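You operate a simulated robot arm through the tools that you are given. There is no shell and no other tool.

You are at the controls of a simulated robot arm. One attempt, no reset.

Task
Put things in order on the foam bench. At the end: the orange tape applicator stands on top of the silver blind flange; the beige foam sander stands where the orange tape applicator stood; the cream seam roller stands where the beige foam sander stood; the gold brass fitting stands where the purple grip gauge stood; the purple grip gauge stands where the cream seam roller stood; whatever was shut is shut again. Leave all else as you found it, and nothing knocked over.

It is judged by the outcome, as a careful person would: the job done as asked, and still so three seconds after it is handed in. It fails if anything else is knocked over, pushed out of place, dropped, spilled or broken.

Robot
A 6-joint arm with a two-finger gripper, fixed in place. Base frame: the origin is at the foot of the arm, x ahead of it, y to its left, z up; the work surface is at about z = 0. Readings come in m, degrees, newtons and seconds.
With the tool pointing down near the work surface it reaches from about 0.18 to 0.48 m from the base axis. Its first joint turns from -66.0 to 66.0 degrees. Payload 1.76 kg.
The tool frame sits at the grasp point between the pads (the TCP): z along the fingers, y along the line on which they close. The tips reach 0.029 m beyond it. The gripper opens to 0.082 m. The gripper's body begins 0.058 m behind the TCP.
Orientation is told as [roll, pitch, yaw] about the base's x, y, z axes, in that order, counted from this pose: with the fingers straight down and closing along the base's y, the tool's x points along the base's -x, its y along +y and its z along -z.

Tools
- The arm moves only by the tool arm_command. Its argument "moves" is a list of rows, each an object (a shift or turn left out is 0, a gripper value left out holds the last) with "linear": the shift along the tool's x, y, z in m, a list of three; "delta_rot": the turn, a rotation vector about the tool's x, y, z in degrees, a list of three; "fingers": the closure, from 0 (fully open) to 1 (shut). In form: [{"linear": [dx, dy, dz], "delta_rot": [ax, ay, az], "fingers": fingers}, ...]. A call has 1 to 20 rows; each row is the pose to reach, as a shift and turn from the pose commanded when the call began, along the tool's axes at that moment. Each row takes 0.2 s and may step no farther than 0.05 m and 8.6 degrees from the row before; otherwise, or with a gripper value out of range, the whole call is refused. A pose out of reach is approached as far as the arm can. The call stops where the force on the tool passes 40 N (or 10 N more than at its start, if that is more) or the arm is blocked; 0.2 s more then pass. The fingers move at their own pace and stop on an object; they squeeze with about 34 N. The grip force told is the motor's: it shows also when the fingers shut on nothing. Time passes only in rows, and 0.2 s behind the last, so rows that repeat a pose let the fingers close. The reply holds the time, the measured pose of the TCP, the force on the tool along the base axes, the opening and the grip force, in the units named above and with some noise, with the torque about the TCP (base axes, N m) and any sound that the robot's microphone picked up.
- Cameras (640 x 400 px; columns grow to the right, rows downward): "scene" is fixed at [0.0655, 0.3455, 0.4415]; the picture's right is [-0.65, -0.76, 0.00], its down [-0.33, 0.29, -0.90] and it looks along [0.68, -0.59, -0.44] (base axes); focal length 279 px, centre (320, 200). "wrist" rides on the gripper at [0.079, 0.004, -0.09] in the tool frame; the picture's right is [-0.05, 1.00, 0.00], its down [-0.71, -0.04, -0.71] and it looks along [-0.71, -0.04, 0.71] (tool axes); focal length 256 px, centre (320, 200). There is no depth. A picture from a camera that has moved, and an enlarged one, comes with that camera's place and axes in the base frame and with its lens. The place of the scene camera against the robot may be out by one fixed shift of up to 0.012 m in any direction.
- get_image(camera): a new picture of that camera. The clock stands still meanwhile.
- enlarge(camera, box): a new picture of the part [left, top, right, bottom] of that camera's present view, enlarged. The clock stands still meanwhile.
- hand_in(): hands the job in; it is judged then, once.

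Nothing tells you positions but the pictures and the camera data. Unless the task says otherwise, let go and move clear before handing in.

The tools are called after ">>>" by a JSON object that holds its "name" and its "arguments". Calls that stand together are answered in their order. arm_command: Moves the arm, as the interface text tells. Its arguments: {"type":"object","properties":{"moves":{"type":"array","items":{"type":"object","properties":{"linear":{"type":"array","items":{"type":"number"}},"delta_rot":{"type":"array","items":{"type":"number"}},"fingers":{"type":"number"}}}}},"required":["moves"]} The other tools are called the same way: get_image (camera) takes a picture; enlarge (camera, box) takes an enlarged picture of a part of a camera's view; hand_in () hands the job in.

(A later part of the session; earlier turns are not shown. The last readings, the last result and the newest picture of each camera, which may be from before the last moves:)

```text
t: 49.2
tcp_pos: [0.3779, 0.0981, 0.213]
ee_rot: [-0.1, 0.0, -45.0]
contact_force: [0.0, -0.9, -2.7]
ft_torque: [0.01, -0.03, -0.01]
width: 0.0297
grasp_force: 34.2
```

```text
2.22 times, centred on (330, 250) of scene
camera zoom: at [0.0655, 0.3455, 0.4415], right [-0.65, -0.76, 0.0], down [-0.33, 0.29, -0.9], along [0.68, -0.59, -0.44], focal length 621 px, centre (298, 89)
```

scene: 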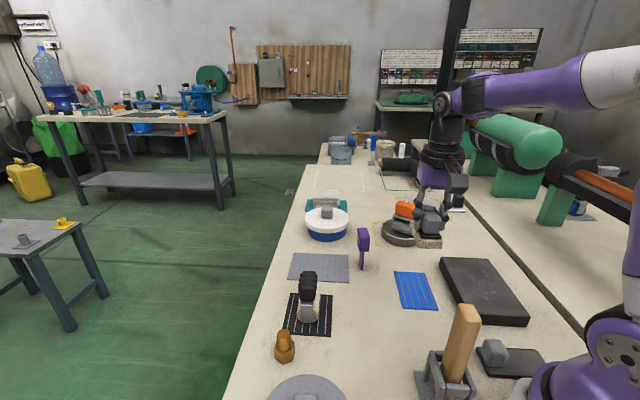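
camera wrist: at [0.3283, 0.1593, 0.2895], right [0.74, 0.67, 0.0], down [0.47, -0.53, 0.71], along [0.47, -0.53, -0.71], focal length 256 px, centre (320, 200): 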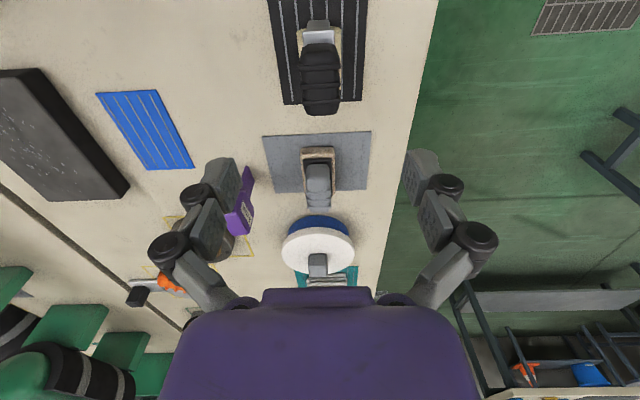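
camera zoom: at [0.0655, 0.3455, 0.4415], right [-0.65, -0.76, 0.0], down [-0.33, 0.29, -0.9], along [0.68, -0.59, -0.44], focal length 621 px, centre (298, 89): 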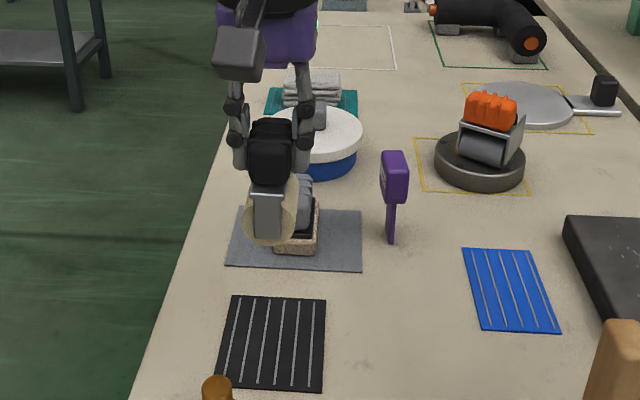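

>>> {"name": "arm_command", "arguments": {"moves": [{"linear": [-0.0135, -0.036, 0], "fingers": 1.0}, {"linear": [-0.027, -0.0725, 0], "fingers": 1.0}, {"linear": [-0.0405, -0.1087, 0], "fingers": 1.0}, {"linear": [-0.054, -0.145, 0], "fingers": 1.0}, {"linear": [-0.0675, -0.181, 0], "fingers": 1.0}, {"linear": [-0.081, -0.2174, 0], "fingers": 1.0}, {"linear": [-0.081, -0.2174, 0.03], "fingers": 1.0}, {"linear": [-0.081, -0.2174, 0.03], "fingers": 1.0}]}}

>>> {"name": "get_image", "arguments": {"camera": "wrist"}}

>>> {"name": "enlarge", "arguments": {"camera": "scene", "box": [340, 180, 480, 320]}}

```text
t: 51.0
tcp_pos: [0.282, -0.1133, 0.1842]
ee_rot: [-0.1, 0.0, -45.0]
contact_force: [0.0, 0.4, -2.5]
ft_torque: [0.0, -0.01, 0.0]
width: 0.0293
grasp_force: 34.1
```

```text
taken
camera wrist: at [0.2296, -0.0526, 0.2736], right [0.74, 0.67, 0.0], down [0.47, -0.53, 0.71], along [0.47, -0.53, -0.71], focal length 256 px, centre (320, 200)
```

wrist: 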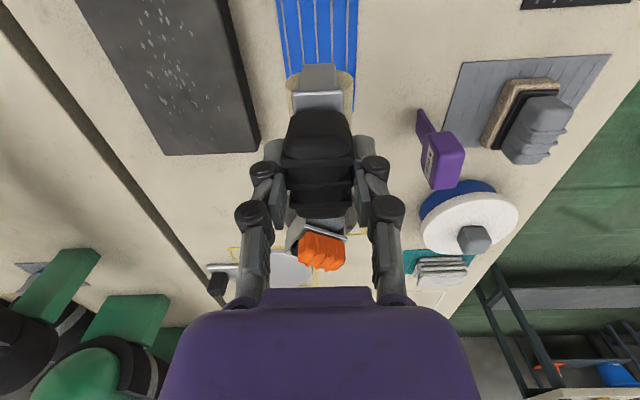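

```text
2.86 times, centred on (410, 250) of scene
camera zoom: at [0.0655, 0.3455, 0.4415], right [-0.65, -0.76, 0.0], down [-0.33, 0.29, -0.9], along [0.68, -0.59, -0.44], focal length 798 px, centre (63, 57)
```

zoom: 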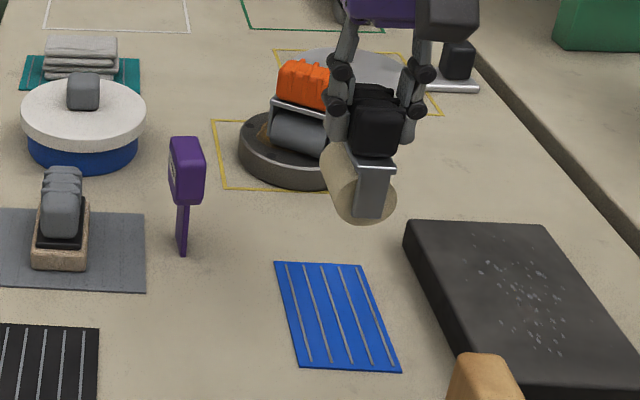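

The roller hangs above the bare blue mat. I'll lower it to just above the mat.

>>> {"name": "arm_command", "arguments": {"moves": [{"linear": [0, 0, 0.035], "fingers": 1.0}, {"linear": [0, 0, 0.07], "fingers": 1.0}, {"linear": [0, 0, 0.089], "fingers": 1.0}, {"linear": [0, 0, 0.089], "fingers": 1.0}]}}

>>> {"name": "enlarge", "arguments": {"camera": "wrist", "box": [200, 0, 440, 180]}}

>>> {"name": "enlarge", "arguments": {"camera": "scene", "box": [370, 220, 470, 320]}}

```text
t: 52.0
tcp_pos: [0.2822, -0.1135, 0.0937]
ee_rot: [0.0, 0.0, -45.1]
contact_force: [0.1, -0.1, -2.2]
ft_torque: [0.02, 0.02, 0.0]
width: 0.0294
grasp_force: 34.4
```

```text
2.22 times, centred on (320, 90) of wrist
camera zoom: at [0.2291, -0.0536, 0.1825], right [0.74, 0.67, 0.0], down [0.47, -0.53, 0.71], along [0.47, -0.53, -0.71], focal length 569 px, centre (320, 444)
```

zoom: 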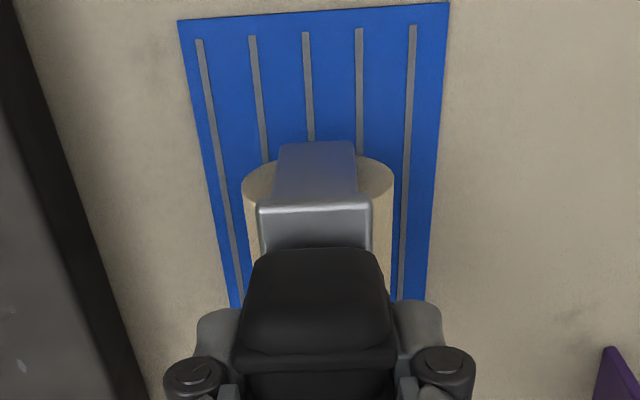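

```text
4.00 times, centred on (420, 270) of scene
camera zoom: at [0.0655, 0.3455, 0.4415], right [-0.65, -0.76, 0.0], down [-0.33, 0.29, -0.9], along [0.68, -0.59, -0.44], focal length 1117 px, centre (-80, -80)
```

zoom: 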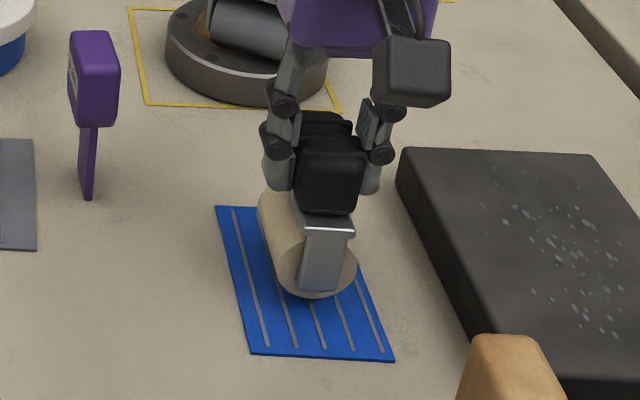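

>>> {"name": "arm_command", "arguments": {"moves": [{"linear": [0.001, 0, 0.003], "fingers": 1.0}, {"linear": [0.001, 0, 0.0055], "fingers": 1.0}, {"linear": [0.001, 0, 0.0055], "fingers": 1.0}]}}

```text
t: 52.8
tcp_pos: [0.2817, -0.1113, 0.0871]
ee_rot: [0.1, 0.0, -45.0]
contact_force: [0.1, 0.8, -2.0]
ft_torque: [0.02, 0.01, -0.01]
width: 0.029
grasp_force: 34.4
```

>>> {"name": "arm_command", "arguments": {"moves": [{"linear": [0, 0, 0.001], "fingers": 1.0}, {"linear": [0, 0, 0.001], "fingers": 1.0}]}}

```text
t: 53.4
tcp_pos: [0.2811, -0.1115, 0.0871]
ee_rot: [-0.1, -0.1, -45.0]
contact_force: [-0.2, -0.1, -1.3]
ft_torque: [0.0, -0.01, 0.01]
width: 0.0293
grasp_force: 33.6
```

>>> {"name": "arm_command", "arguments": {"moves": [{"linear": [0, 0, 0.001], "fingers": 1.0}, {"linear": [0, 0, 0.001], "fingers": 1.0}]}}

```text
t: 54.0
tcp_pos: [0.2823, -0.1115, 0.0859]
ee_rot: [0.0, 0.0, -45.0]
contact_force: [-6.4, 5.7, 25.0]
ft_torque: [0.01, 0.51, -0.08]
width: 0.0297
grasp_force: 34.1
```

Contact is made. I'll ease off a little, open gently, and check that it stands.

>>> {"name": "arm_command", "arguments": {"moves": [{"linear": [0, 0, -0.0008], "fingers": 1.0}, {"linear": [0, 0, -0.0008], "fingers": 0.6}, {"linear": [0, 0, -0.0008], "fingers": 0.5}, {"linear": [0, 0, -0.0008], "fingers": 0.4}, {"linear": [0, 0, -0.0008], "fingers": 0.3}, {"linear": [0, 0, -0.0008], "fingers": 0.3}]}}

>>> {"name": "enlarge", "arguments": {"camera": "scene", "box": [370, 220, 470, 320]}}

>>> {"name": "enlarge", "arguments": {"camera": "wrist", "box": [200, 0, 440, 180]}}

```text
t: 55.4
tcp_pos: [0.2814, -0.1108, 0.0861]
ee_rot: [0.0, 0.0, -45.0]
contact_force: [0.4, 0.6, 0.1]
ft_torque: [-0.01, -0.01, 0.01]
width: 0.0574
grasp_force: 0.0
```

```text
4.00 times, centred on (420, 270) of scene
camera zoom: at [0.0655, 0.3455, 0.4415], right [-0.65, -0.76, 0.0], down [-0.33, 0.29, -0.9], along [0.68, -0.59, -0.44], focal length 1117 px, centre (-80, -80)
```

zoom: 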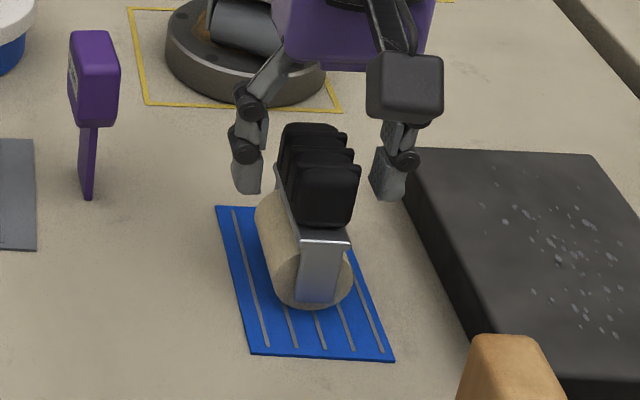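

```text
2.22 times, centred on (320, 90) of wrist
camera zoom: at [0.2295, -0.0514, 0.1759], right [0.74, 0.67, 0.0], down [0.47, -0.53, 0.71], along [0.47, -0.53, -0.71], focal length 569 px, centre (320, 444)
```

zoom: 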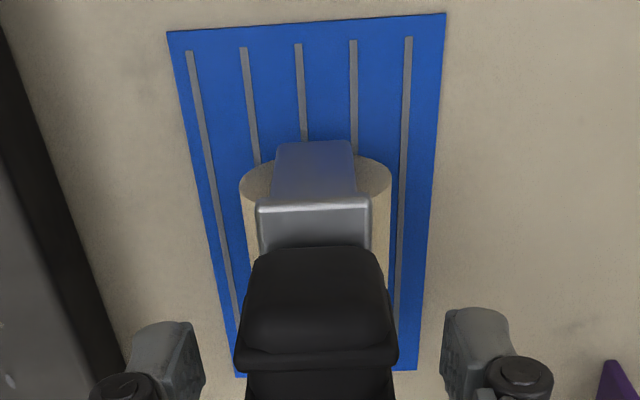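

The roller stands well on the blue mat. I'll go straight up, then turn the tool by 90° and look at the gauge.

>>> {"name": "arm_command", "arguments": {"moves": [{"linear": [0, 0, -0.02]}, {"linear": [0, 0, -0.05]}, {"linear": [0, 0, -0.085]}, {"linear": [0, 0, -0.11]}, {"linear": [0, 0, -0.11], "fingers": 0.0}]}}

>>> {"name": "enlarge", "arguments": {"camera": "scene", "box": [340, 220, 470, 320]}}

>>> {"name": "get_image", "arguments": {"camera": "wrist"}}

```text
t: 56.6
tcp_pos: [0.2805, -0.1103, 0.1985]
ee_rot: [0.0, 0.0, -44.8]
contact_force: [0.9, 0.2, 0.2]
ft_torque: [0.0, -0.02, 0.01]
width: 0.0818
grasp_force: 0.1
```

```text
4.00 times, centred on (405, 270) of scene
camera zoom: at [0.0655, 0.3455, 0.4415], right [-0.65, -0.76, 0.0], down [-0.33, 0.29, -0.9], along [0.68, -0.59, -0.44], focal length 1117 px, centre (-20, -80)
```

zoom: 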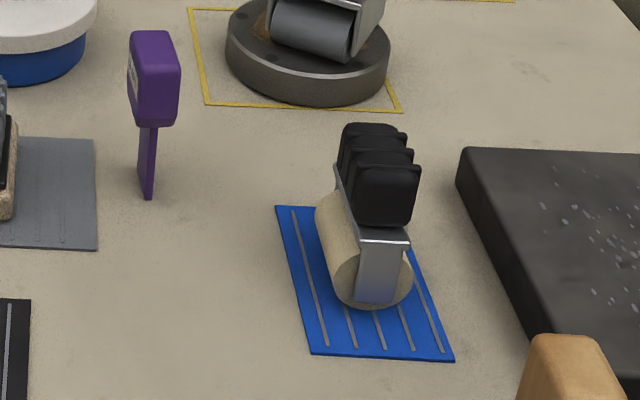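

```text
taken
camera wrist: at [0.2281, -0.0501, 0.2869], right [0.74, 0.67, 0.0], down [0.47, -0.53, 0.71], along [0.47, -0.53, -0.71], focal length 256 px, centre (320, 200)
```

wrist: 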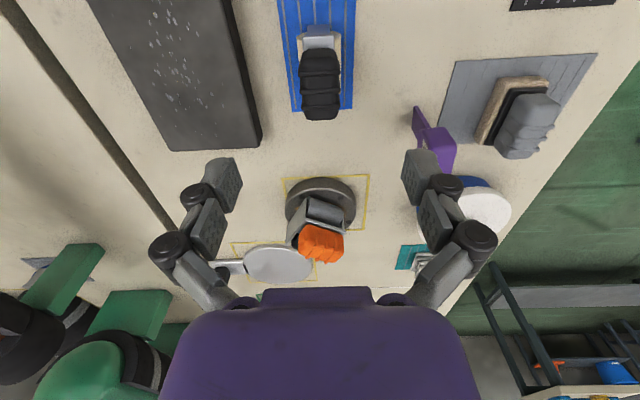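

>>> {"name": "arm_command", "arguments": {"moves": [{"linear": [-0.0059, 0.01, -0.002], "delta_rot": [0, 0, -8.2]}, {"linear": [-0.0117, 0.02, -0.004], "delta_rot": [0, 0, -16.4]}, {"linear": [-0.0176, 0.03, -0.006], "delta_rot": [0, 0, -24.6]}, {"linear": [-0.0235, 0.04, -0.008], "delta_rot": [0, 0, -32.8]}, {"linear": [-0.0293, 0.05, -0.01], "delta_rot": [0, 0, -41]}, {"linear": [-0.0352, 0.06, -0.01], "delta_rot": [0, 0, -49.2]}, {"linear": [-0.041, 0.07, -0.01], "delta_rot": [0, 0, -57.4]}, {"linear": [-0.0469, 0.08, -0.01], "delta_rot": [0, 0, -65.6]}, {"linear": [-0.0528, 0.09, -0.01], "delta_rot": [0, 0, -73.8]}, {"linear": [-0.0586, 0.1, -0.01], "delta_rot": [0, 0, -82]}, {"linear": [-0.0645, 0.1102, -0.01], "delta_rot": [0, 0, -90]}, {"linear": [-0.0645, 0.1102, -0.01], "delta_rot": [0, 0, -90]}]}}

>>> {"name": "get_image", "arguments": {"camera": "wrist"}}

>>> {"name": "enlarge", "arguments": {"camera": "wrist", "box": [240, 20, 400, 150]}}

>>> {"name": "enlarge", "arguments": {"camera": "scene", "box": [330, 210, 400, 280]}}

```text
t: 59.2
tcp_pos: [0.4062, -0.079, 0.207]
ee_rot: [0.1, 0.0, 45.2]
contact_force: [-0.1, 0.2, 0.1]
ft_torque: [-0.03, 0.0, -0.01]
width: 0.0821
grasp_force: 0.1
```

```text
taken
camera wrist: at [0.3468, -0.1309, 0.2959], right [-0.67, 0.74, 0.0], down [0.53, 0.47, 0.71], along [0.53, 0.47, -0.71], focal length 256 px, centre (320, 200)
```

wrist: 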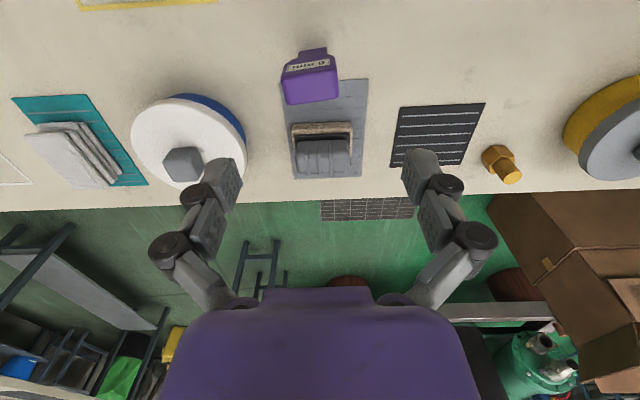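

```text
3.08 times, centred on (320, 85) of wrist
camera zoom: at [0.3468, -0.1309, 0.2959], right [-0.67, 0.74, 0.0], down [0.53, 0.47, 0.71], along [0.53, 0.47, -0.71], focal length 788 px, centre (320, 554)
```

zoom: 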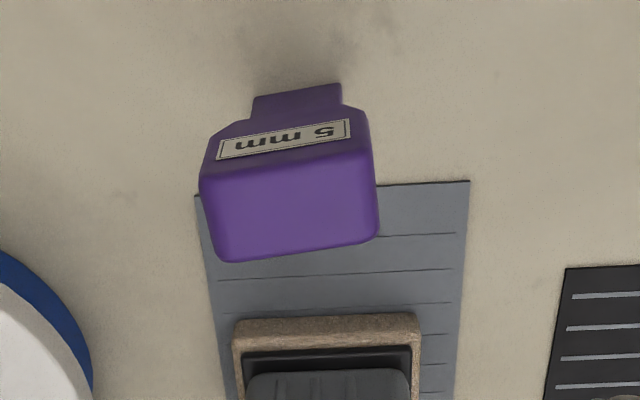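

```text
5.71 times, centred on (365, 245) of scene
camera zoom: at [0.0655, 0.3455, 0.4415], right [-0.65, -0.76, 0.0], down [-0.33, 0.29, -0.9], along [0.68, -0.59, -0.44], focal length 1596 px, centre (63, -57)
```

zoom: 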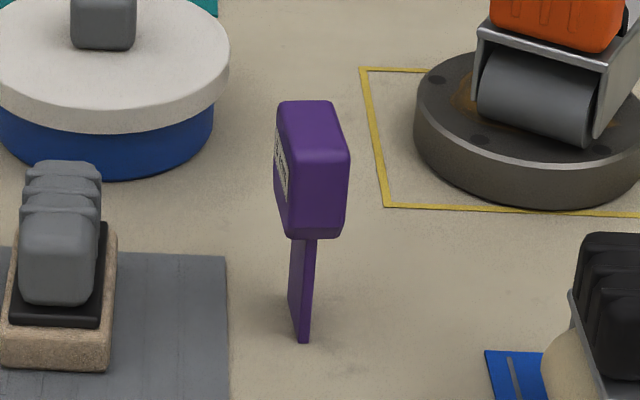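

The gauge's block centre is at about (0.4095, -0.083), 41 x 21 mm, with its long side turned to about -39.5°. I'll line the tool up with that axis so the fingers close along the stable, long direction of the blade, and come down partway.

>>> {"name": "arm_command", "arguments": {"moves": [{"linear": [0.0005, -0.0052, 0.035], "delta_rot": [0, 0, -5.3]}, {"linear": [0.0005, -0.0052, 0.075], "delta_rot": [0, 0, -5.3]}, {"linear": [0.0005, -0.0052, 0.075], "delta_rot": [0, 0, -5.3]}]}}

>>> {"name": "enlarge", "arguments": {"camera": "wrist", "box": [220, 40, 420, 200]}}

>>> {"name": "enlarge", "arguments": {"camera": "scene", "box": [320, 190, 410, 280]}}

```text
t: 60.0
tcp_pos: [0.411, -0.0834, 0.1311]
ee_rot: [-0.1, -0.1, 50.3]
contact_force: [-0.7, 0.1, 0.3]
ft_torque: [-0.02, 0.02, 0.05]
width: 0.0817
grasp_force: 0.1
```

```text
2.50 times, centred on (320, 120) of wrist
camera zoom: at [0.3569, -0.1413, 0.2198], right [-0.73, 0.68, 0.0], down [0.48, 0.52, 0.71], along [0.48, 0.52, -0.71], focal length 640 px, centre (320, 400)
```

zoom: 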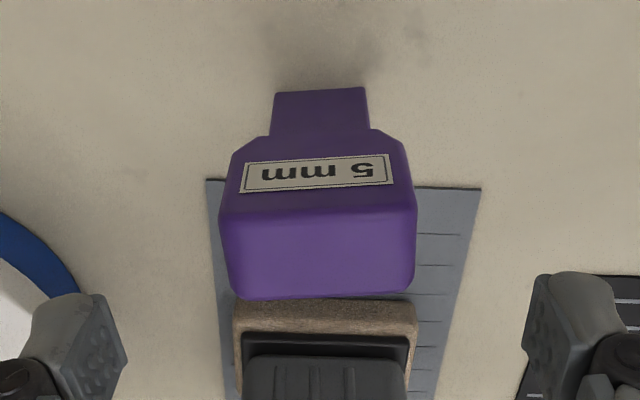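

```text
4.44 times, centred on (365, 235) of scene
camera zoom: at [0.0655, 0.3455, 0.4415], right [-0.65, -0.76, 0.0], down [-0.33, 0.29, -0.9], along [0.68, -0.59, -0.44], focal length 1241 px, centre (120, 44)
```

zoom: 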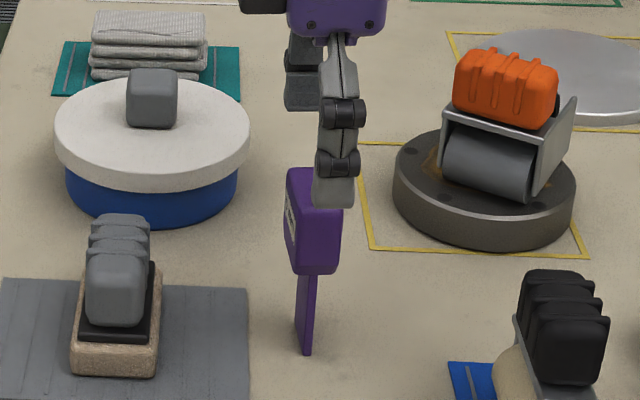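

The gauge is centred and aligned between the fingers. I'll come down to the middle of its block and close.

>>> {"name": "arm_command", "arguments": {"moves": [{"linear": [0, -0.0012, 0.025]}, {"linear": [0, -0.0012, 0.057]}, {"linear": [0, -0.0012, 0.057]}]}}

>>> {"name": "enlarge", "arguments": {"camera": "scene", "box": [320, 190, 410, 280]}}

>>> {"name": "enlarge", "arguments": {"camera": "wrist", "box": [220, 60, 420, 220]}}

```text
t: 60.8
tcp_pos: [0.4108, -0.0834, 0.0751]
ee_rot: [0.1, 0.1, 50.3]
contact_force: [-0.1, -0.2, 0.2]
ft_torque: [0.03, 0.01, 0.01]
width: 0.082
grasp_force: 0.0
```

```text
4.44 times, centred on (365, 235) of scene
camera zoom: at [0.0655, 0.3455, 0.4415], right [-0.65, -0.76, 0.0], down [-0.33, 0.29, -0.9], along [0.68, -0.59, -0.44], focal length 1241 px, centre (120, 44)
```

zoom: 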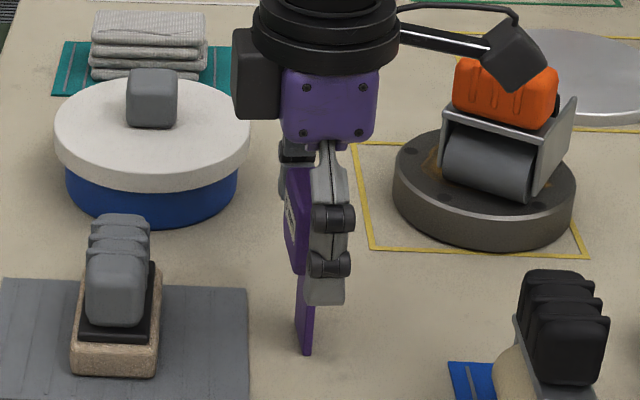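

```text
2.50 times, centred on (320, 140) of wrist
camera zoom: at [0.3569, -0.1414, 0.164], right [-0.73, 0.68, 0.0], down [0.48, 0.52, 0.71], along [0.48, 0.52, -0.71], focal length 640 px, centre (320, 350)
```

zoom: 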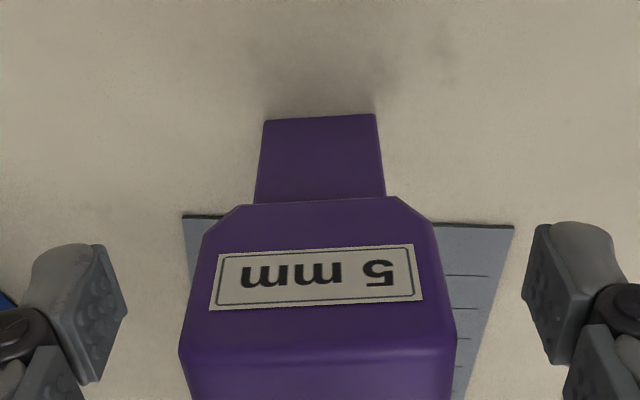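

>>> {"name": "arm_command", "arguments": {"moves": [{"fingers": 0.25}, {"fingers": 0.4}, {"fingers": 0.6}, {"fingers": 1.0}, {"fingers": 1.0}, {"fingers": 1.0}]}}

>>> {"name": "enlarge", "arguments": {"camera": "scene", "box": [320, 190, 410, 280]}}

>>> {"name": "enlarge", "arguments": {"camera": "wrist", "box": [220, 60, 420, 220]}}

```text
t: 62.2
tcp_pos: [0.411, -0.0842, 0.075]
ee_rot: [0.0, 0.0, 50.2]
contact_force: [-0.6, 0.6, 4.3]
ft_torque: [0.03, 0.04, -0.01]
width: 0.0422
grasp_force: 33.8
```

```text
4.44 times, centred on (365, 235) of scene
camera zoom: at [0.0655, 0.3455, 0.4415], right [-0.65, -0.76, 0.0], down [-0.33, 0.29, -0.9], along [0.68, -0.59, -0.44], focal length 1241 px, centre (120, 44)
```

zoom: 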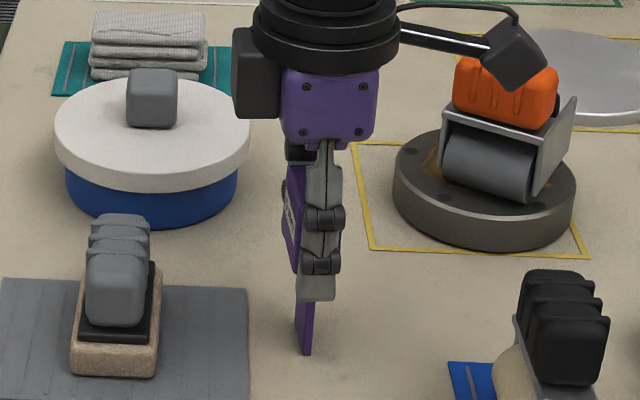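

```text
2.50 times, centred on (320, 140) of wrist
camera zoom: at [0.357, -0.1414, 0.1643], right [-0.73, 0.68, 0.0], down [0.48, 0.52, 0.71], along [0.48, 0.52, -0.71], focal length 640 px, centre (320, 350)
```

zoom: 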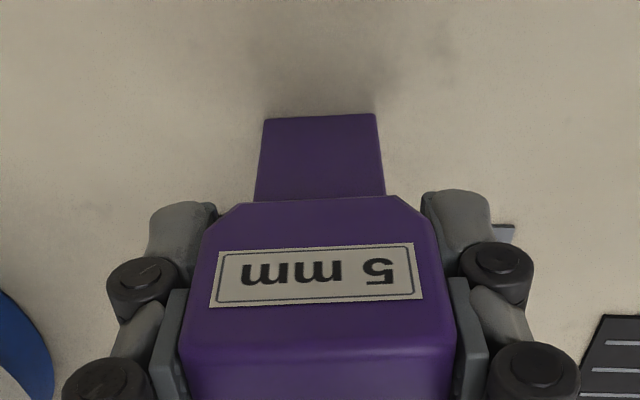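

Gripped at 42 mm without disturbing it. I'll lift it straight up.

>>> {"name": "arm_command", "arguments": {"moves": [{"linear": [0, 0, -0.01], "fingers": 1.0}, {"linear": [0, 0, -0.04], "fingers": 1.0}, {"linear": [0, 0, -0.08], "fingers": 1.0}, {"linear": [0, 0, -0.112], "fingers": 1.0}, {"linear": [0, 0, -0.112], "fingers": 1.0}]}}

>>> {"name": "enlarge", "arguments": {"camera": "scene", "box": [300, 150, 420, 280]}}

>>> {"name": "enlarge", "arguments": {"camera": "wrist", "box": [220, 60, 420, 220]}}

```text
t: 63.4
tcp_pos: [0.4095, -0.0837, 0.1876]
ee_rot: [0.0, 0.0, 50.3]
contact_force: [0.2, 0.1, 0.2]
ft_torque: [-0.01, 0.0, 0.0]
width: 0.0421
grasp_force: 34.3
```

```text
3.08 times, centred on (360, 215) of scene
camera zoom: at [0.0655, 0.3455, 0.4415], right [-0.65, -0.76, 0.0], down [-0.33, 0.29, -0.9], along [0.68, -0.59, -0.44], focal length 859 px, centre (197, 154)
```

zoom: 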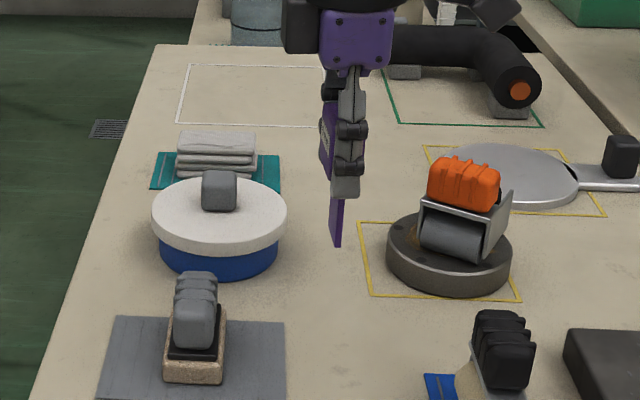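

```text
2.50 times, centred on (320, 140) of wrist
camera zoom: at [0.355, -0.1404, 0.2756], right [-0.73, 0.68, 0.0], down [0.48, 0.52, 0.71], along [0.48, 0.52, -0.71], focal length 640 px, centre (320, 350)
```

zoom: 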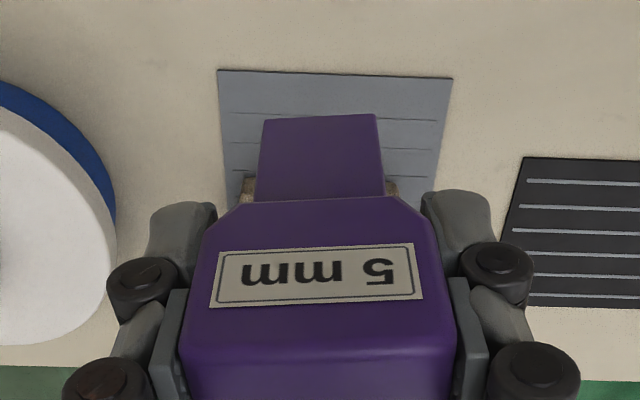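

It hangs straight. I'll carry it across to above the bare black mat, turning it 5° to line up with the mat.

>>> {"name": "arm_command", "arguments": {"moves": [{"linear": [-0.0244, 0.0277, 0], "delta_rot": [0, 0, 1], "fingers": 1.0}, {"linear": [-0.0488, 0.0555, 0], "delta_rot": [0, 0, 2], "fingers": 1.0}, {"linear": [-0.0732, 0.0832, 0], "delta_rot": [0, 0, 3], "fingers": 1.0}, {"linear": [-0.0976, 0.111, 0], "delta_rot": [0, 0, 4], "fingers": 1.0}, {"linear": [-0.122, 0.1387, 0], "delta_rot": [0, 0, 5.3], "fingers": 1.0}, {"linear": [-0.122, 0.1387, 0], "delta_rot": [0, 0, 5.3], "fingers": 1.0}]}}

>>> {"name": "get_image", "arguments": {"camera": "wrist"}}

>>> {"name": "enlarge", "arguments": {"camera": "wrist", "box": [220, 20, 420, 180]}}

>>> {"name": "enlarge", "arguments": {"camera": "scene", "box": [250, 180, 380, 350]}}

```text
t: 64.8
tcp_pos: [0.3815, 0.0991, 0.1859]
ee_rot: [0.1, 0.0, 44.9]
contact_force: [-0.3, 0.1, 0.0]
ft_torque: [0.02, -0.01, 0.01]
width: 0.0424
grasp_force: 33.6
```

```text
taken
camera wrist: at [0.3229, 0.047, 0.2755], right [-0.67, 0.74, 0.0], down [0.53, 0.47, 0.71], along [0.53, 0.47, -0.71], focal length 256 px, centre (320, 200)
```

wrist: 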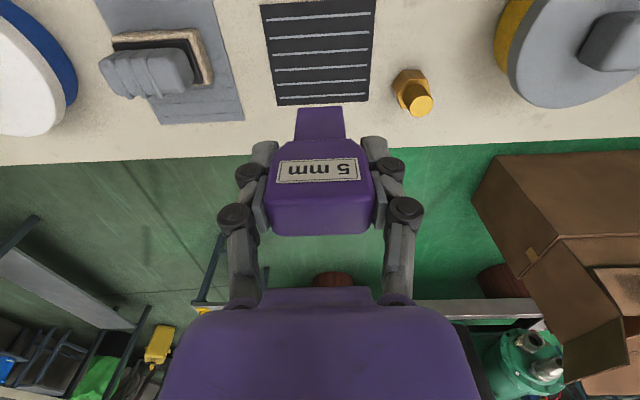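

```text
2.50 times, centred on (320, 100) of wrist
camera zoom: at [0.3229, 0.047, 0.2755], right [-0.67, 0.74, 0.0], down [0.53, 0.47, 0.71], along [0.53, 0.47, -0.71], focal length 640 px, centre (320, 450)
```

zoom: 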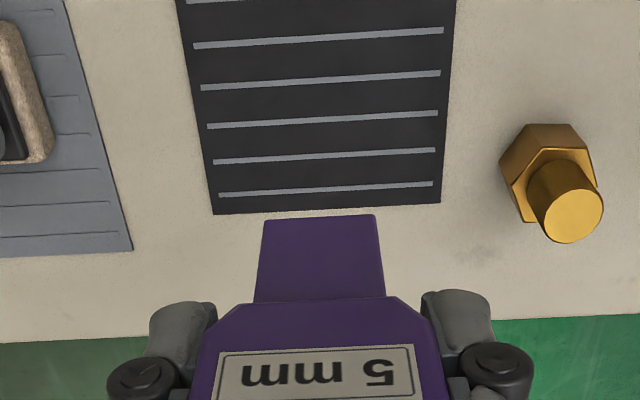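

```text
2.35 times, centred on (315, 265) of scene
camera zoom: at [0.0655, 0.3455, 0.4415], right [-0.65, -0.76, 0.0], down [-0.33, 0.29, -0.9], along [0.68, -0.59, -0.44], focal length 657 px, centre (332, 47)
```

zoom: 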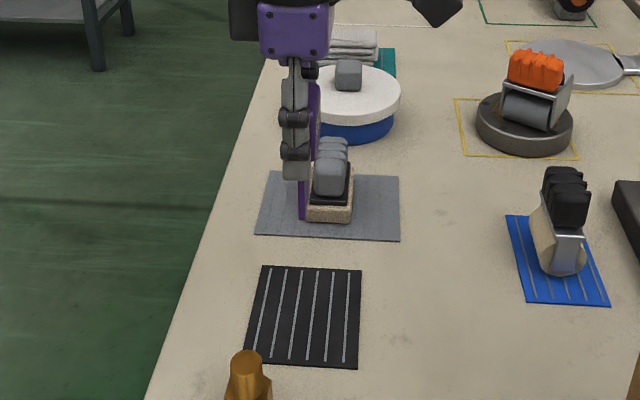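

The black mat's centre is at about (0.382, 0.100) and the gauge hangs right above it. I'll lower it to just above the mat.

>>> {"name": "arm_command", "arguments": {"moves": [{"linear": [0, 0, 0.035], "fingers": 1.0}, {"linear": [0, 0, 0.07], "fingers": 1.0}, {"linear": [0, 0, 0.1], "fingers": 1.0}, {"linear": [0, 0, 0.1], "fingers": 1.0}]}}

>>> {"name": "enlarge", "arguments": {"camera": "wrist", "box": [220, 20, 420, 180]}}

>>> {"name": "enlarge", "arguments": {"camera": "scene", "box": [260, 230, 360, 350]}}

```text
t: 65.8
tcp_pos: [0.3816, 0.0978, 0.0884]
ee_rot: [0.0, 0.0, 45.0]
contact_force: [0.9, -0.2, -1.0]
ft_torque: [0.02, 0.0, 0.01]
width: 0.0425
grasp_force: 34.2
```

```text
2.50 times, centred on (320, 100) of wrist
camera zoom: at [0.3229, 0.0458, 0.1759], right [-0.67, 0.74, 0.0], down [0.53, 0.47, 0.71], along [0.53, 0.47, -0.71], focal length 640 px, centre (320, 450)
```

zoom: 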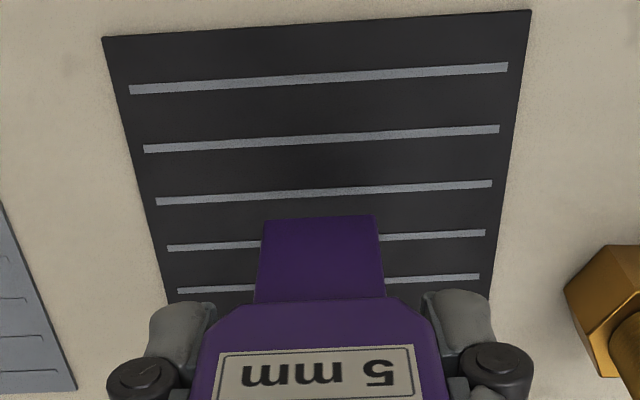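

```text
3.33 times, centred on (310, 290) of scene
camera zoom: at [0.0655, 0.3455, 0.4415], right [-0.65, -0.76, 0.0], down [-0.33, 0.29, -0.9], along [0.68, -0.59, -0.44], focal length 931 px, centre (353, -100)
```

zoom: 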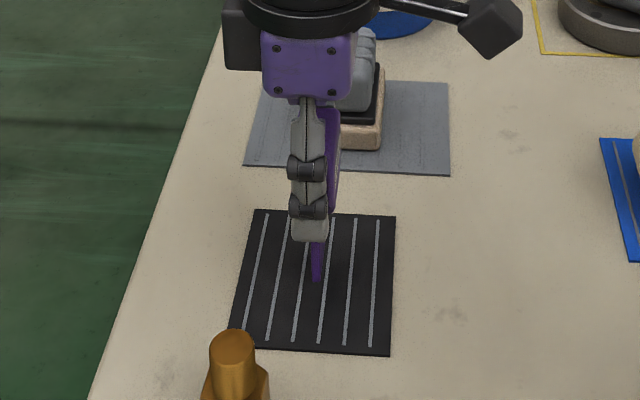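

The blade will land midway between two stripes. I'll shift 1.5 mm to centre it, then creep down until it touches.

>>> {"name": "arm_command", "arguments": {"moves": [{"linear": [-0.0015, 0.0, 0.004], "fingers": 1.0}, {"linear": [-0.0015, 0.0, 0.008], "fingers": 1.0}, {"linear": [-0.0015, 0.0, 0.008], "fingers": 1.0}]}}

```text
t: 66.6
tcp_pos: [0.3833, 0.0995, 0.0795]
ee_rot: [0.0, 0.0, 45.0]
contact_force: [0.4, 0.0, -0.7]
ft_torque: [-0.03, -0.03, -0.02]
width: 0.0422
grasp_force: 34.0
```

>>> {"name": "arm_command", "arguments": {"moves": [{"linear": [0, 0, 0.0015], "fingers": 1.0}, {"linear": [0, 0, 0.002], "fingers": 1.0}, {"linear": [0, 0, 0.002], "fingers": 1.0}]}}

```text
t: 67.4
tcp_pos: [0.3833, 0.0999, 0.0768]
ee_rot: [-0.2, 0.0, 44.9]
contact_force: [-0.4, -6.9, 11.0]
ft_torque: [-0.51, 0.04, 0.03]
width: 0.0424
grasp_force: 34.1
```

It's touching with 11 N. I'll check how it stands before releasing.

>>> {"name": "arm_command", "arguments": {"moves": [{"linear": [0, 0, -0.0005], "fingers": 1.0}, {"linear": [0, 0, -0.0005], "fingers": 1.0}]}}

>>> {"name": "enlarge", "arguments": {"camera": "wrist", "box": [240, 40, 400, 170]}}

>>> {"name": "enlarge", "arguments": {"camera": "scene", "box": [270, 230, 350, 330]}}

```text
t: 68.0
tcp_pos: [0.382, 0.0995, 0.076]
ee_rot: [0.0, 0.0, 44.9]
contact_force: [0.3, 0.4, 0.9]
ft_torque: [0.04, -0.03, -0.04]
width: 0.0422
grasp_force: 33.8
```

```text
3.08 times, centred on (320, 105) of wrist
camera zoom: at [0.3231, 0.0481, 0.1663], right [-0.67, 0.74, 0.0], down [0.53, 0.47, 0.71], along [0.53, 0.47, -0.71], focal length 788 px, centre (320, 492)
```

zoom: 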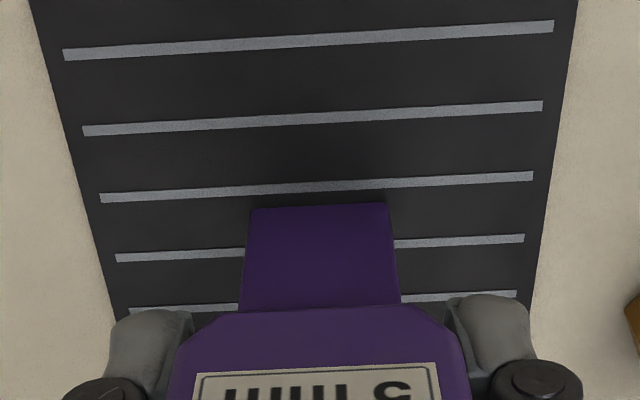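

```text
4.00 times, centred on (310, 280) of scene
camera zoom: at [0.0655, 0.3455, 0.4415], right [-0.65, -0.76, 0.0], down [-0.33, 0.29, -0.9], along [0.68, -0.59, -0.44], focal length 1117 px, centre (360, -120)
```

zoom: 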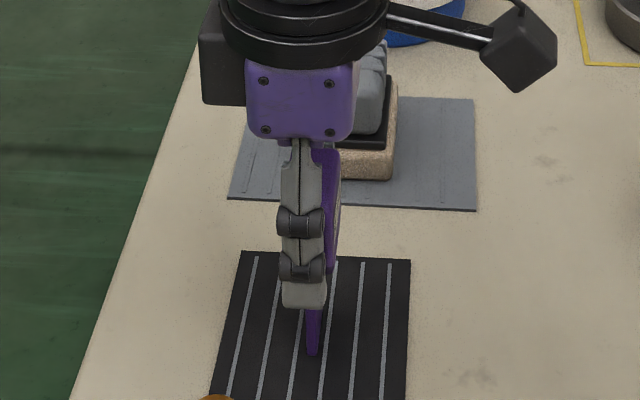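

The blade sits midway between stripes, just touching the mat. I'll release very gently in small increments.

>>> {"name": "arm_command", "arguments": {"moves": [{"fingers": 0.485}, {"fingers": 0.475}, {"fingers": 0.465}, {"fingers": 0.45}, {"fingers": 0.43}, {"fingers": 0.4}, {"fingers": 0.35}, {"fingers": 0.3}, {"fingers": 0.25}, {"fingers": 0.2}, {"fingers": 0.2}]}}

>>> {"name": "enlarge", "arguments": {"camera": "wrist", "box": [220, 60, 420, 220]}}

>>> {"name": "enlarge", "arguments": {"camera": "scene", "box": [270, 230, 350, 330]}}

```text
t: 70.4
tcp_pos: [0.383, 0.1004, 0.0778]
ee_rot: [0.0, 0.0, 45.0]
contact_force: [0.7, -0.3, 0.2]
ft_torque: [0.04, -0.01, -0.01]
width: 0.0655
grasp_force: 0.1
```

```text
2.50 times, centred on (320, 140) of wrist
camera zoom: at [0.3232, 0.0478, 0.1666], right [-0.67, 0.74, 0.0], down [0.53, 0.47, 0.71], along [0.53, 0.47, -0.71], focal length 640 px, centre (320, 350)
```

zoom: 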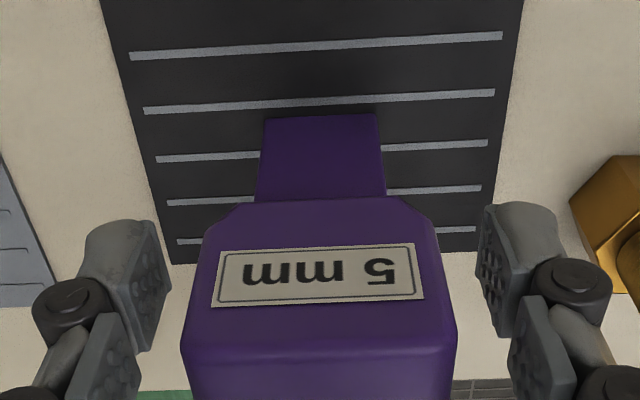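

```text
4.00 times, centred on (310, 280) of scene
camera zoom: at [0.0655, 0.3455, 0.4415], right [-0.65, -0.76, 0.0], down [-0.33, 0.29, -0.9], along [0.68, -0.59, -0.44], focal length 1117 px, centre (360, -120)
```

zoom: 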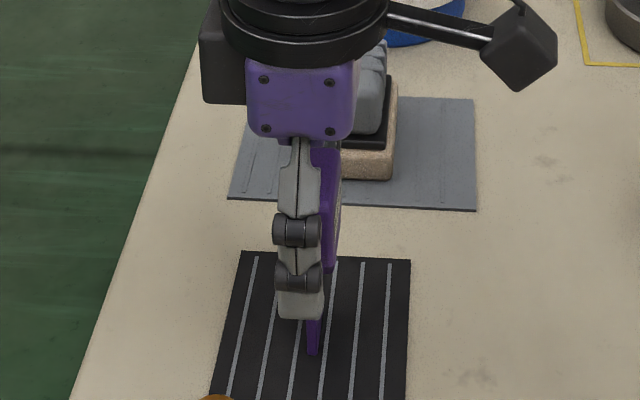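

It stands on its own, upright and unmoved. I'll open fully and rise straight up.

>>> {"name": "arm_command", "arguments": {"moves": [{"fingers": 0.0}, {"linear": [0, 0, -0.015], "fingers": 0.0}, {"linear": [0, 0, -0.04]}, {"linear": [0, 0, -0.075]}, {"linear": [0, 0, -0.11]}, {"linear": [0, 0, -0.12]}, {"linear": [0, 0, -0.12]}]}}

>>> {"name": "get_image", "arguments": {"camera": "wrist"}}

>>> {"name": "enlarge", "arguments": {"camera": "scene", "box": [260, 220, 360, 370]}}

```text
t: 72.0
tcp_pos: [0.3827, 0.099, 0.1971]
ee_rot: [0.0, 0.0, 44.9]
contact_force: [-0.1, 0.1, -0.2]
ft_torque: [0.0, 0.0, -0.01]
width: 0.082
grasp_force: 0.1
```

```text
taken
camera wrist: at [0.3235, 0.0476, 0.287], right [-0.67, 0.74, 0.0], down [0.53, 0.47, 0.71], along [0.53, 0.47, -0.71], focal length 256 px, centre (320, 200)
```

wrist: 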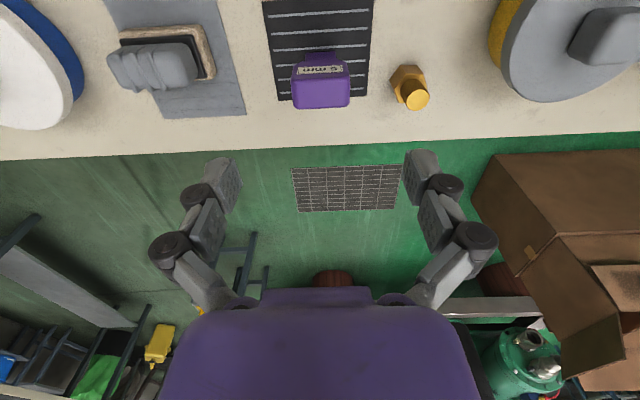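

```text
2.67 times, centred on (310, 295) of scene
camera zoom: at [0.0655, 0.3455, 0.4415], right [-0.65, -0.76, 0.0], down [-0.33, 0.29, -0.9], along [0.68, -0.59, -0.44], focal length 745 px, centre (347, -53)
```

zoom: 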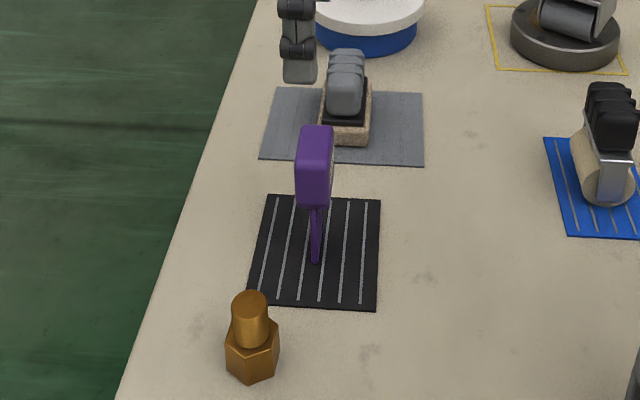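

The gauge stands upright on the black mat. The last item is the gold fitting near (0.34, 0.187); I'll zoom in on it.

>>> {"name": "enlarge", "arguments": {"camera": "wrist", "box": [360, 40, 460, 130]}}

>>> {"name": "enlarge", "arguments": {"camera": "scene", "box": [255, 310, 325, 380]}}

```text
4.44 times, centred on (410, 85) of wrist
camera zoom: at [0.3235, 0.0476, 0.287], right [-0.67, 0.74, 0.0], down [0.53, 0.47, 0.71], along [0.53, 0.47, -0.71], focal length 1138 px, centre (-80, 711)
```

zoom: 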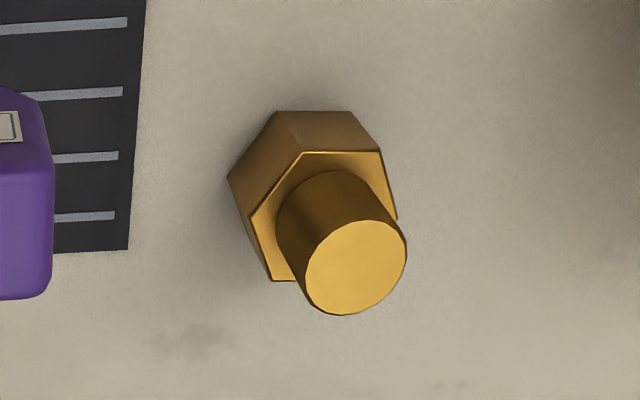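

```text
5.71 times, centred on (290, 345) of scene
camera zoom: at [0.0655, 0.3455, 0.4415], right [-0.65, -0.76, 0.0], down [-0.33, 0.29, -0.9], along [0.68, -0.59, -0.44], focal length 1596 px, centre (491, -629)
```

zoom: 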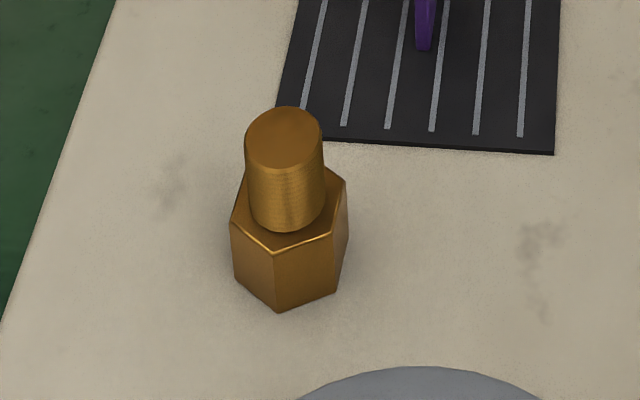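

The fitting is a hex base with a cylinder on top at about (0.339, 0.186), with hex flats facing 105°. I'll move above it with the tool at 15° yaw so the fingers line up with two flats.

>>> {"name": "arm_command", "arguments": {"moves": [{"linear": [-0.0077, 0.0232, 0], "delta_rot": [0, 0, 7.5]}, {"linear": [-0.0154, 0.0464, 0], "delta_rot": [0, 0, 15]}, {"linear": [-0.0231, 0.0696, 0], "delta_rot": [0, 0, 22.5]}, {"linear": [-0.0308, 0.0928, 0.01], "delta_rot": [0, 0, 30]}, {"linear": [-0.0308, 0.0928, 0.03], "delta_rot": [0, 0, 30]}, {"linear": [-0.0308, 0.0928, 0.03], "delta_rot": [0, 0, 30]}]}}

>>> {"name": "get_image", "arguments": {"camera": "wrist"}}

>>> {"name": "enlarge", "arguments": {"camera": "wrist", "box": [260, 30, 380, 130]}}

```text
t: 73.4
tcp_pos: [0.337, 0.1874, 0.1673]
ee_rot: [0.0, 0.0, 14.9]
contact_force: [0.3, 0.2, -0.3]
ft_torque: [-0.01, -0.05, -0.04]
width: 0.0821
grasp_force: 0.1
```

```text
taken
camera wrist: at [0.2598, 0.1713, 0.2566], right [-0.21, 0.98, 0.0], down [0.69, 0.15, 0.71], along [0.69, 0.15, -0.71], focal length 256 px, centre (320, 200)
```

wrist: 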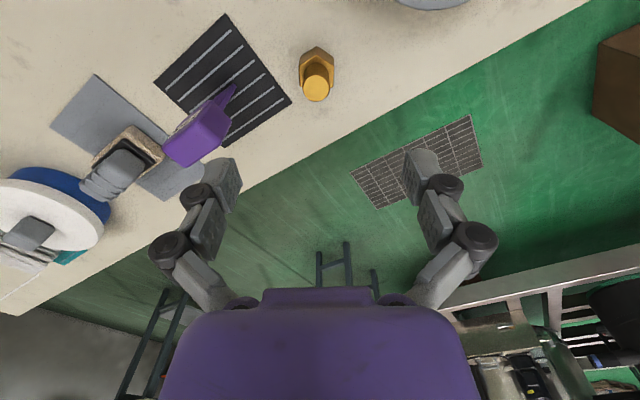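

```text
4.00 times, centred on (320, 80) of wrist
camera zoom: at [0.2598, 0.1713, 0.2566], right [-0.21, 0.98, 0.0], down [0.69, 0.15, 0.71], along [0.69, 0.15, -0.71], focal length 1024 px, centre (320, 680)
```

zoom: 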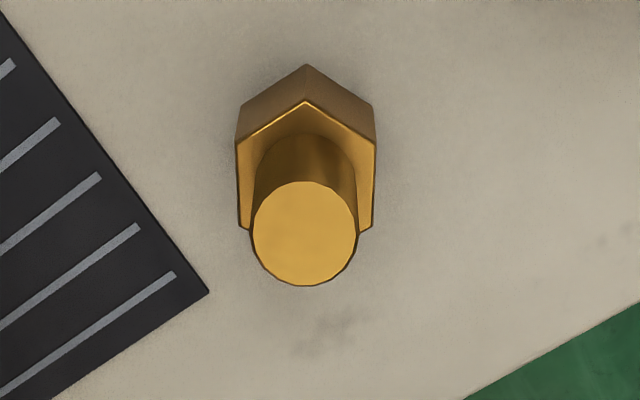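

The hex flats are square to the fingers; the fitting is about 3 mm off in both directions, so I'll correct and descend partway.

>>> {"name": "arm_command", "arguments": {"moves": [{"linear": [-0.003, -0.003, 0.035], "fingers": 0.3}, {"linear": [-0.003, -0.003, 0.075], "fingers": 0.3}, {"linear": [-0.003, -0.003, 0.075], "fingers": 0.3}]}}

>>> {"name": "enlarge", "arguments": {"camera": "wrist", "box": [220, 40, 420, 200]}}

>>> {"name": "enlarge", "arguments": {"camera": "scene", "box": [240, 250, 360, 380]}}

```text
t: 74.2
tcp_pos: [0.3431, 0.1857, 0.0915]
ee_rot: [0.0, 0.0, 14.9]
contact_force: [0.2, -0.1, -0.1]
ft_torque: [-0.01, -0.02, 0.02]
width: 0.0574
grasp_force: 0.0
```

```text
2.50 times, centred on (320, 120) of wrist
camera zoom: at [0.2655, 0.1694, 0.1813], right [-0.21, 0.98, 0.0], down [0.69, 0.15, 0.71], along [0.69, 0.15, -0.71], focal length 640 px, centre (320, 400)
```

zoom: 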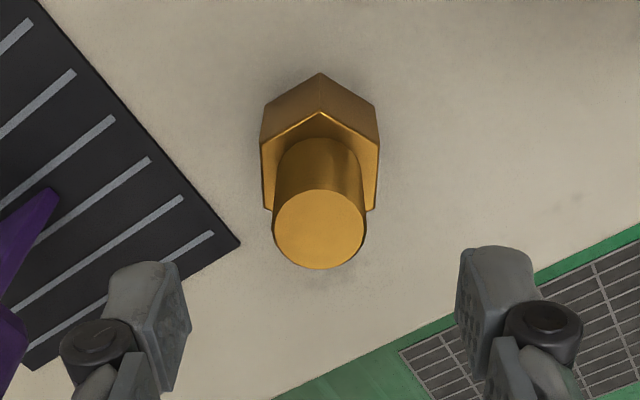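

```text
3.08 times, centred on (300, 315) of scene
camera zoom: at [0.0655, 0.3455, 0.4415], right [-0.65, -0.76, 0.0], down [-0.33, 0.29, -0.9], along [0.68, -0.59, -0.44], focal length 859 px, centre (382, -154)
```

zoom: 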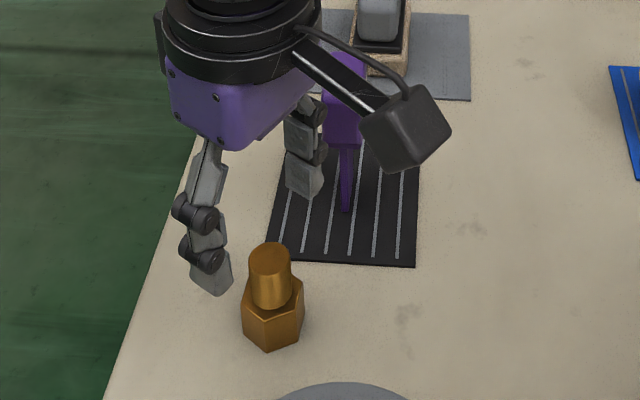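

Now it's well centred between the fingers. Descending to the hex and closing on the flats.

>>> {"name": "arm_command", "arguments": {"moves": [{"linear": [0.001, -0.0005, 0.025]}, {"linear": [0.001, -0.0005, 0.045]}, {"linear": [0.001, -0.0005, 0.054]}, {"linear": [0.001, -0.0005, 0.054]}]}}

>>> {"name": "enlarge", "arguments": {"camera": "scene", "box": [240, 250, 360, 380]}}

>>> {"name": "enlarge", "arguments": {"camera": "wrist", "box": [200, 40, 440, 220]}}

```text
t: 75.2
tcp_pos: [0.3432, 0.1843, 0.037]
ee_rot: [0.0, 0.0, 15.1]
contact_force: [-0.7, 0.7, 0.4]
ft_torque: [0.03, -0.01, 0.02]
width: 0.0574
grasp_force: 0.0
```

```text
3.08 times, centred on (300, 315) of scene
camera zoom: at [0.0655, 0.3455, 0.4415], right [-0.65, -0.76, 0.0], down [-0.33, 0.29, -0.9], along [0.68, -0.59, -0.44], focal length 859 px, centre (382, -154)
```

zoom: 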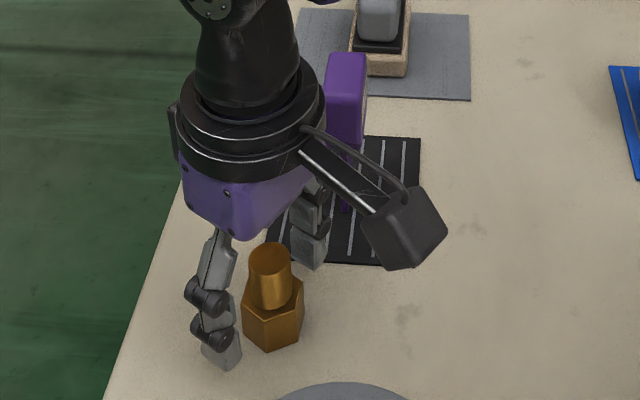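

```text
2.22 times, centred on (320, 130) of wrist
camera zoom: at [0.2648, 0.1695, 0.1266], right [-0.21, 0.98, 0.0], down [0.69, 0.15, 0.71], along [0.69, 0.15, -0.71], focal length 569 px, centre (320, 356)
```

zoom: 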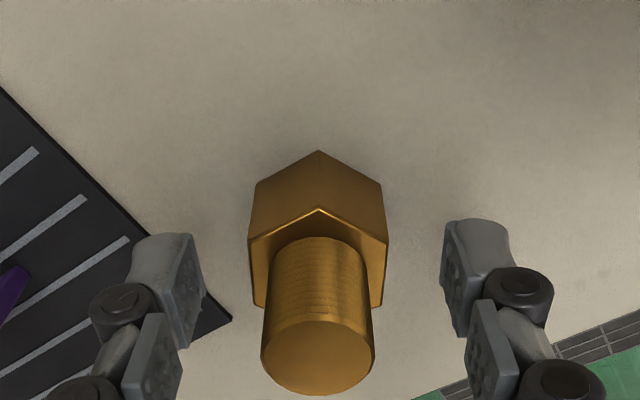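

>>> {"name": "arm_command", "arguments": {"moves": [{"fingers": 0.45}, {"fingers": 0.6}, {"fingers": 1.0}, {"fingers": 1.0}, {"fingers": 1.0}]}}

>>> {"name": "enlarge", "arguments": {"camera": "wrist", "box": [200, 40, 440, 220]}}

>>> {"name": "enlarge", "arguments": {"camera": "scene", "box": [240, 230, 360, 380]}}

```text
t: 76.4
tcp_pos: [0.3414, 0.1855, 0.0369]
ee_rot: [-0.1, 0.1, 14.9]
contact_force: [0.7, -1.9, 3.1]
ft_torque: [-0.1, 0.0, 0.02]
width: 0.0295
grasp_force: 33.9
```

```text
2.22 times, centred on (320, 130) of wrist
camera zoom: at [0.2649, 0.1695, 0.1269], right [-0.21, 0.98, 0.0], down [0.69, 0.15, 0.71], along [0.69, 0.15, -0.71], focal length 569 px, centre (320, 356)
```

zoom: 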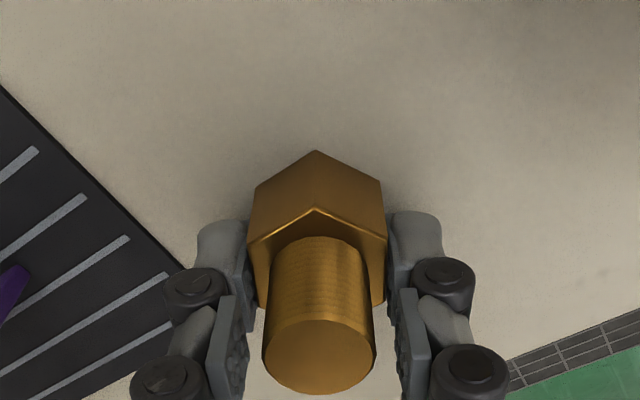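

```text
2.67 times, centred on (300, 305) of scene
camera zoom: at [0.0655, 0.3455, 0.4415], right [-0.65, -0.76, 0.0], down [-0.33, 0.29, -0.9], along [0.68, -0.59, -0.44], focal length 745 px, centre (373, -80)
```

zoom: 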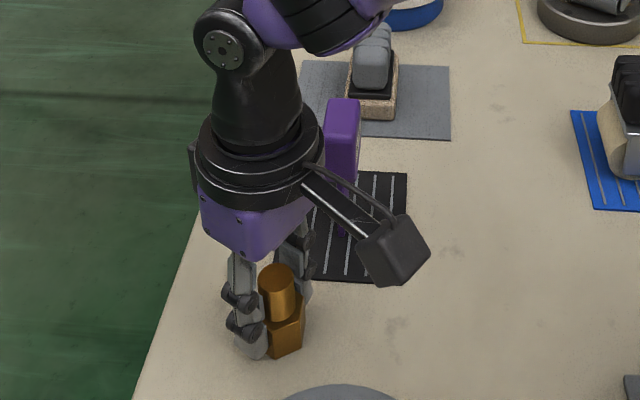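

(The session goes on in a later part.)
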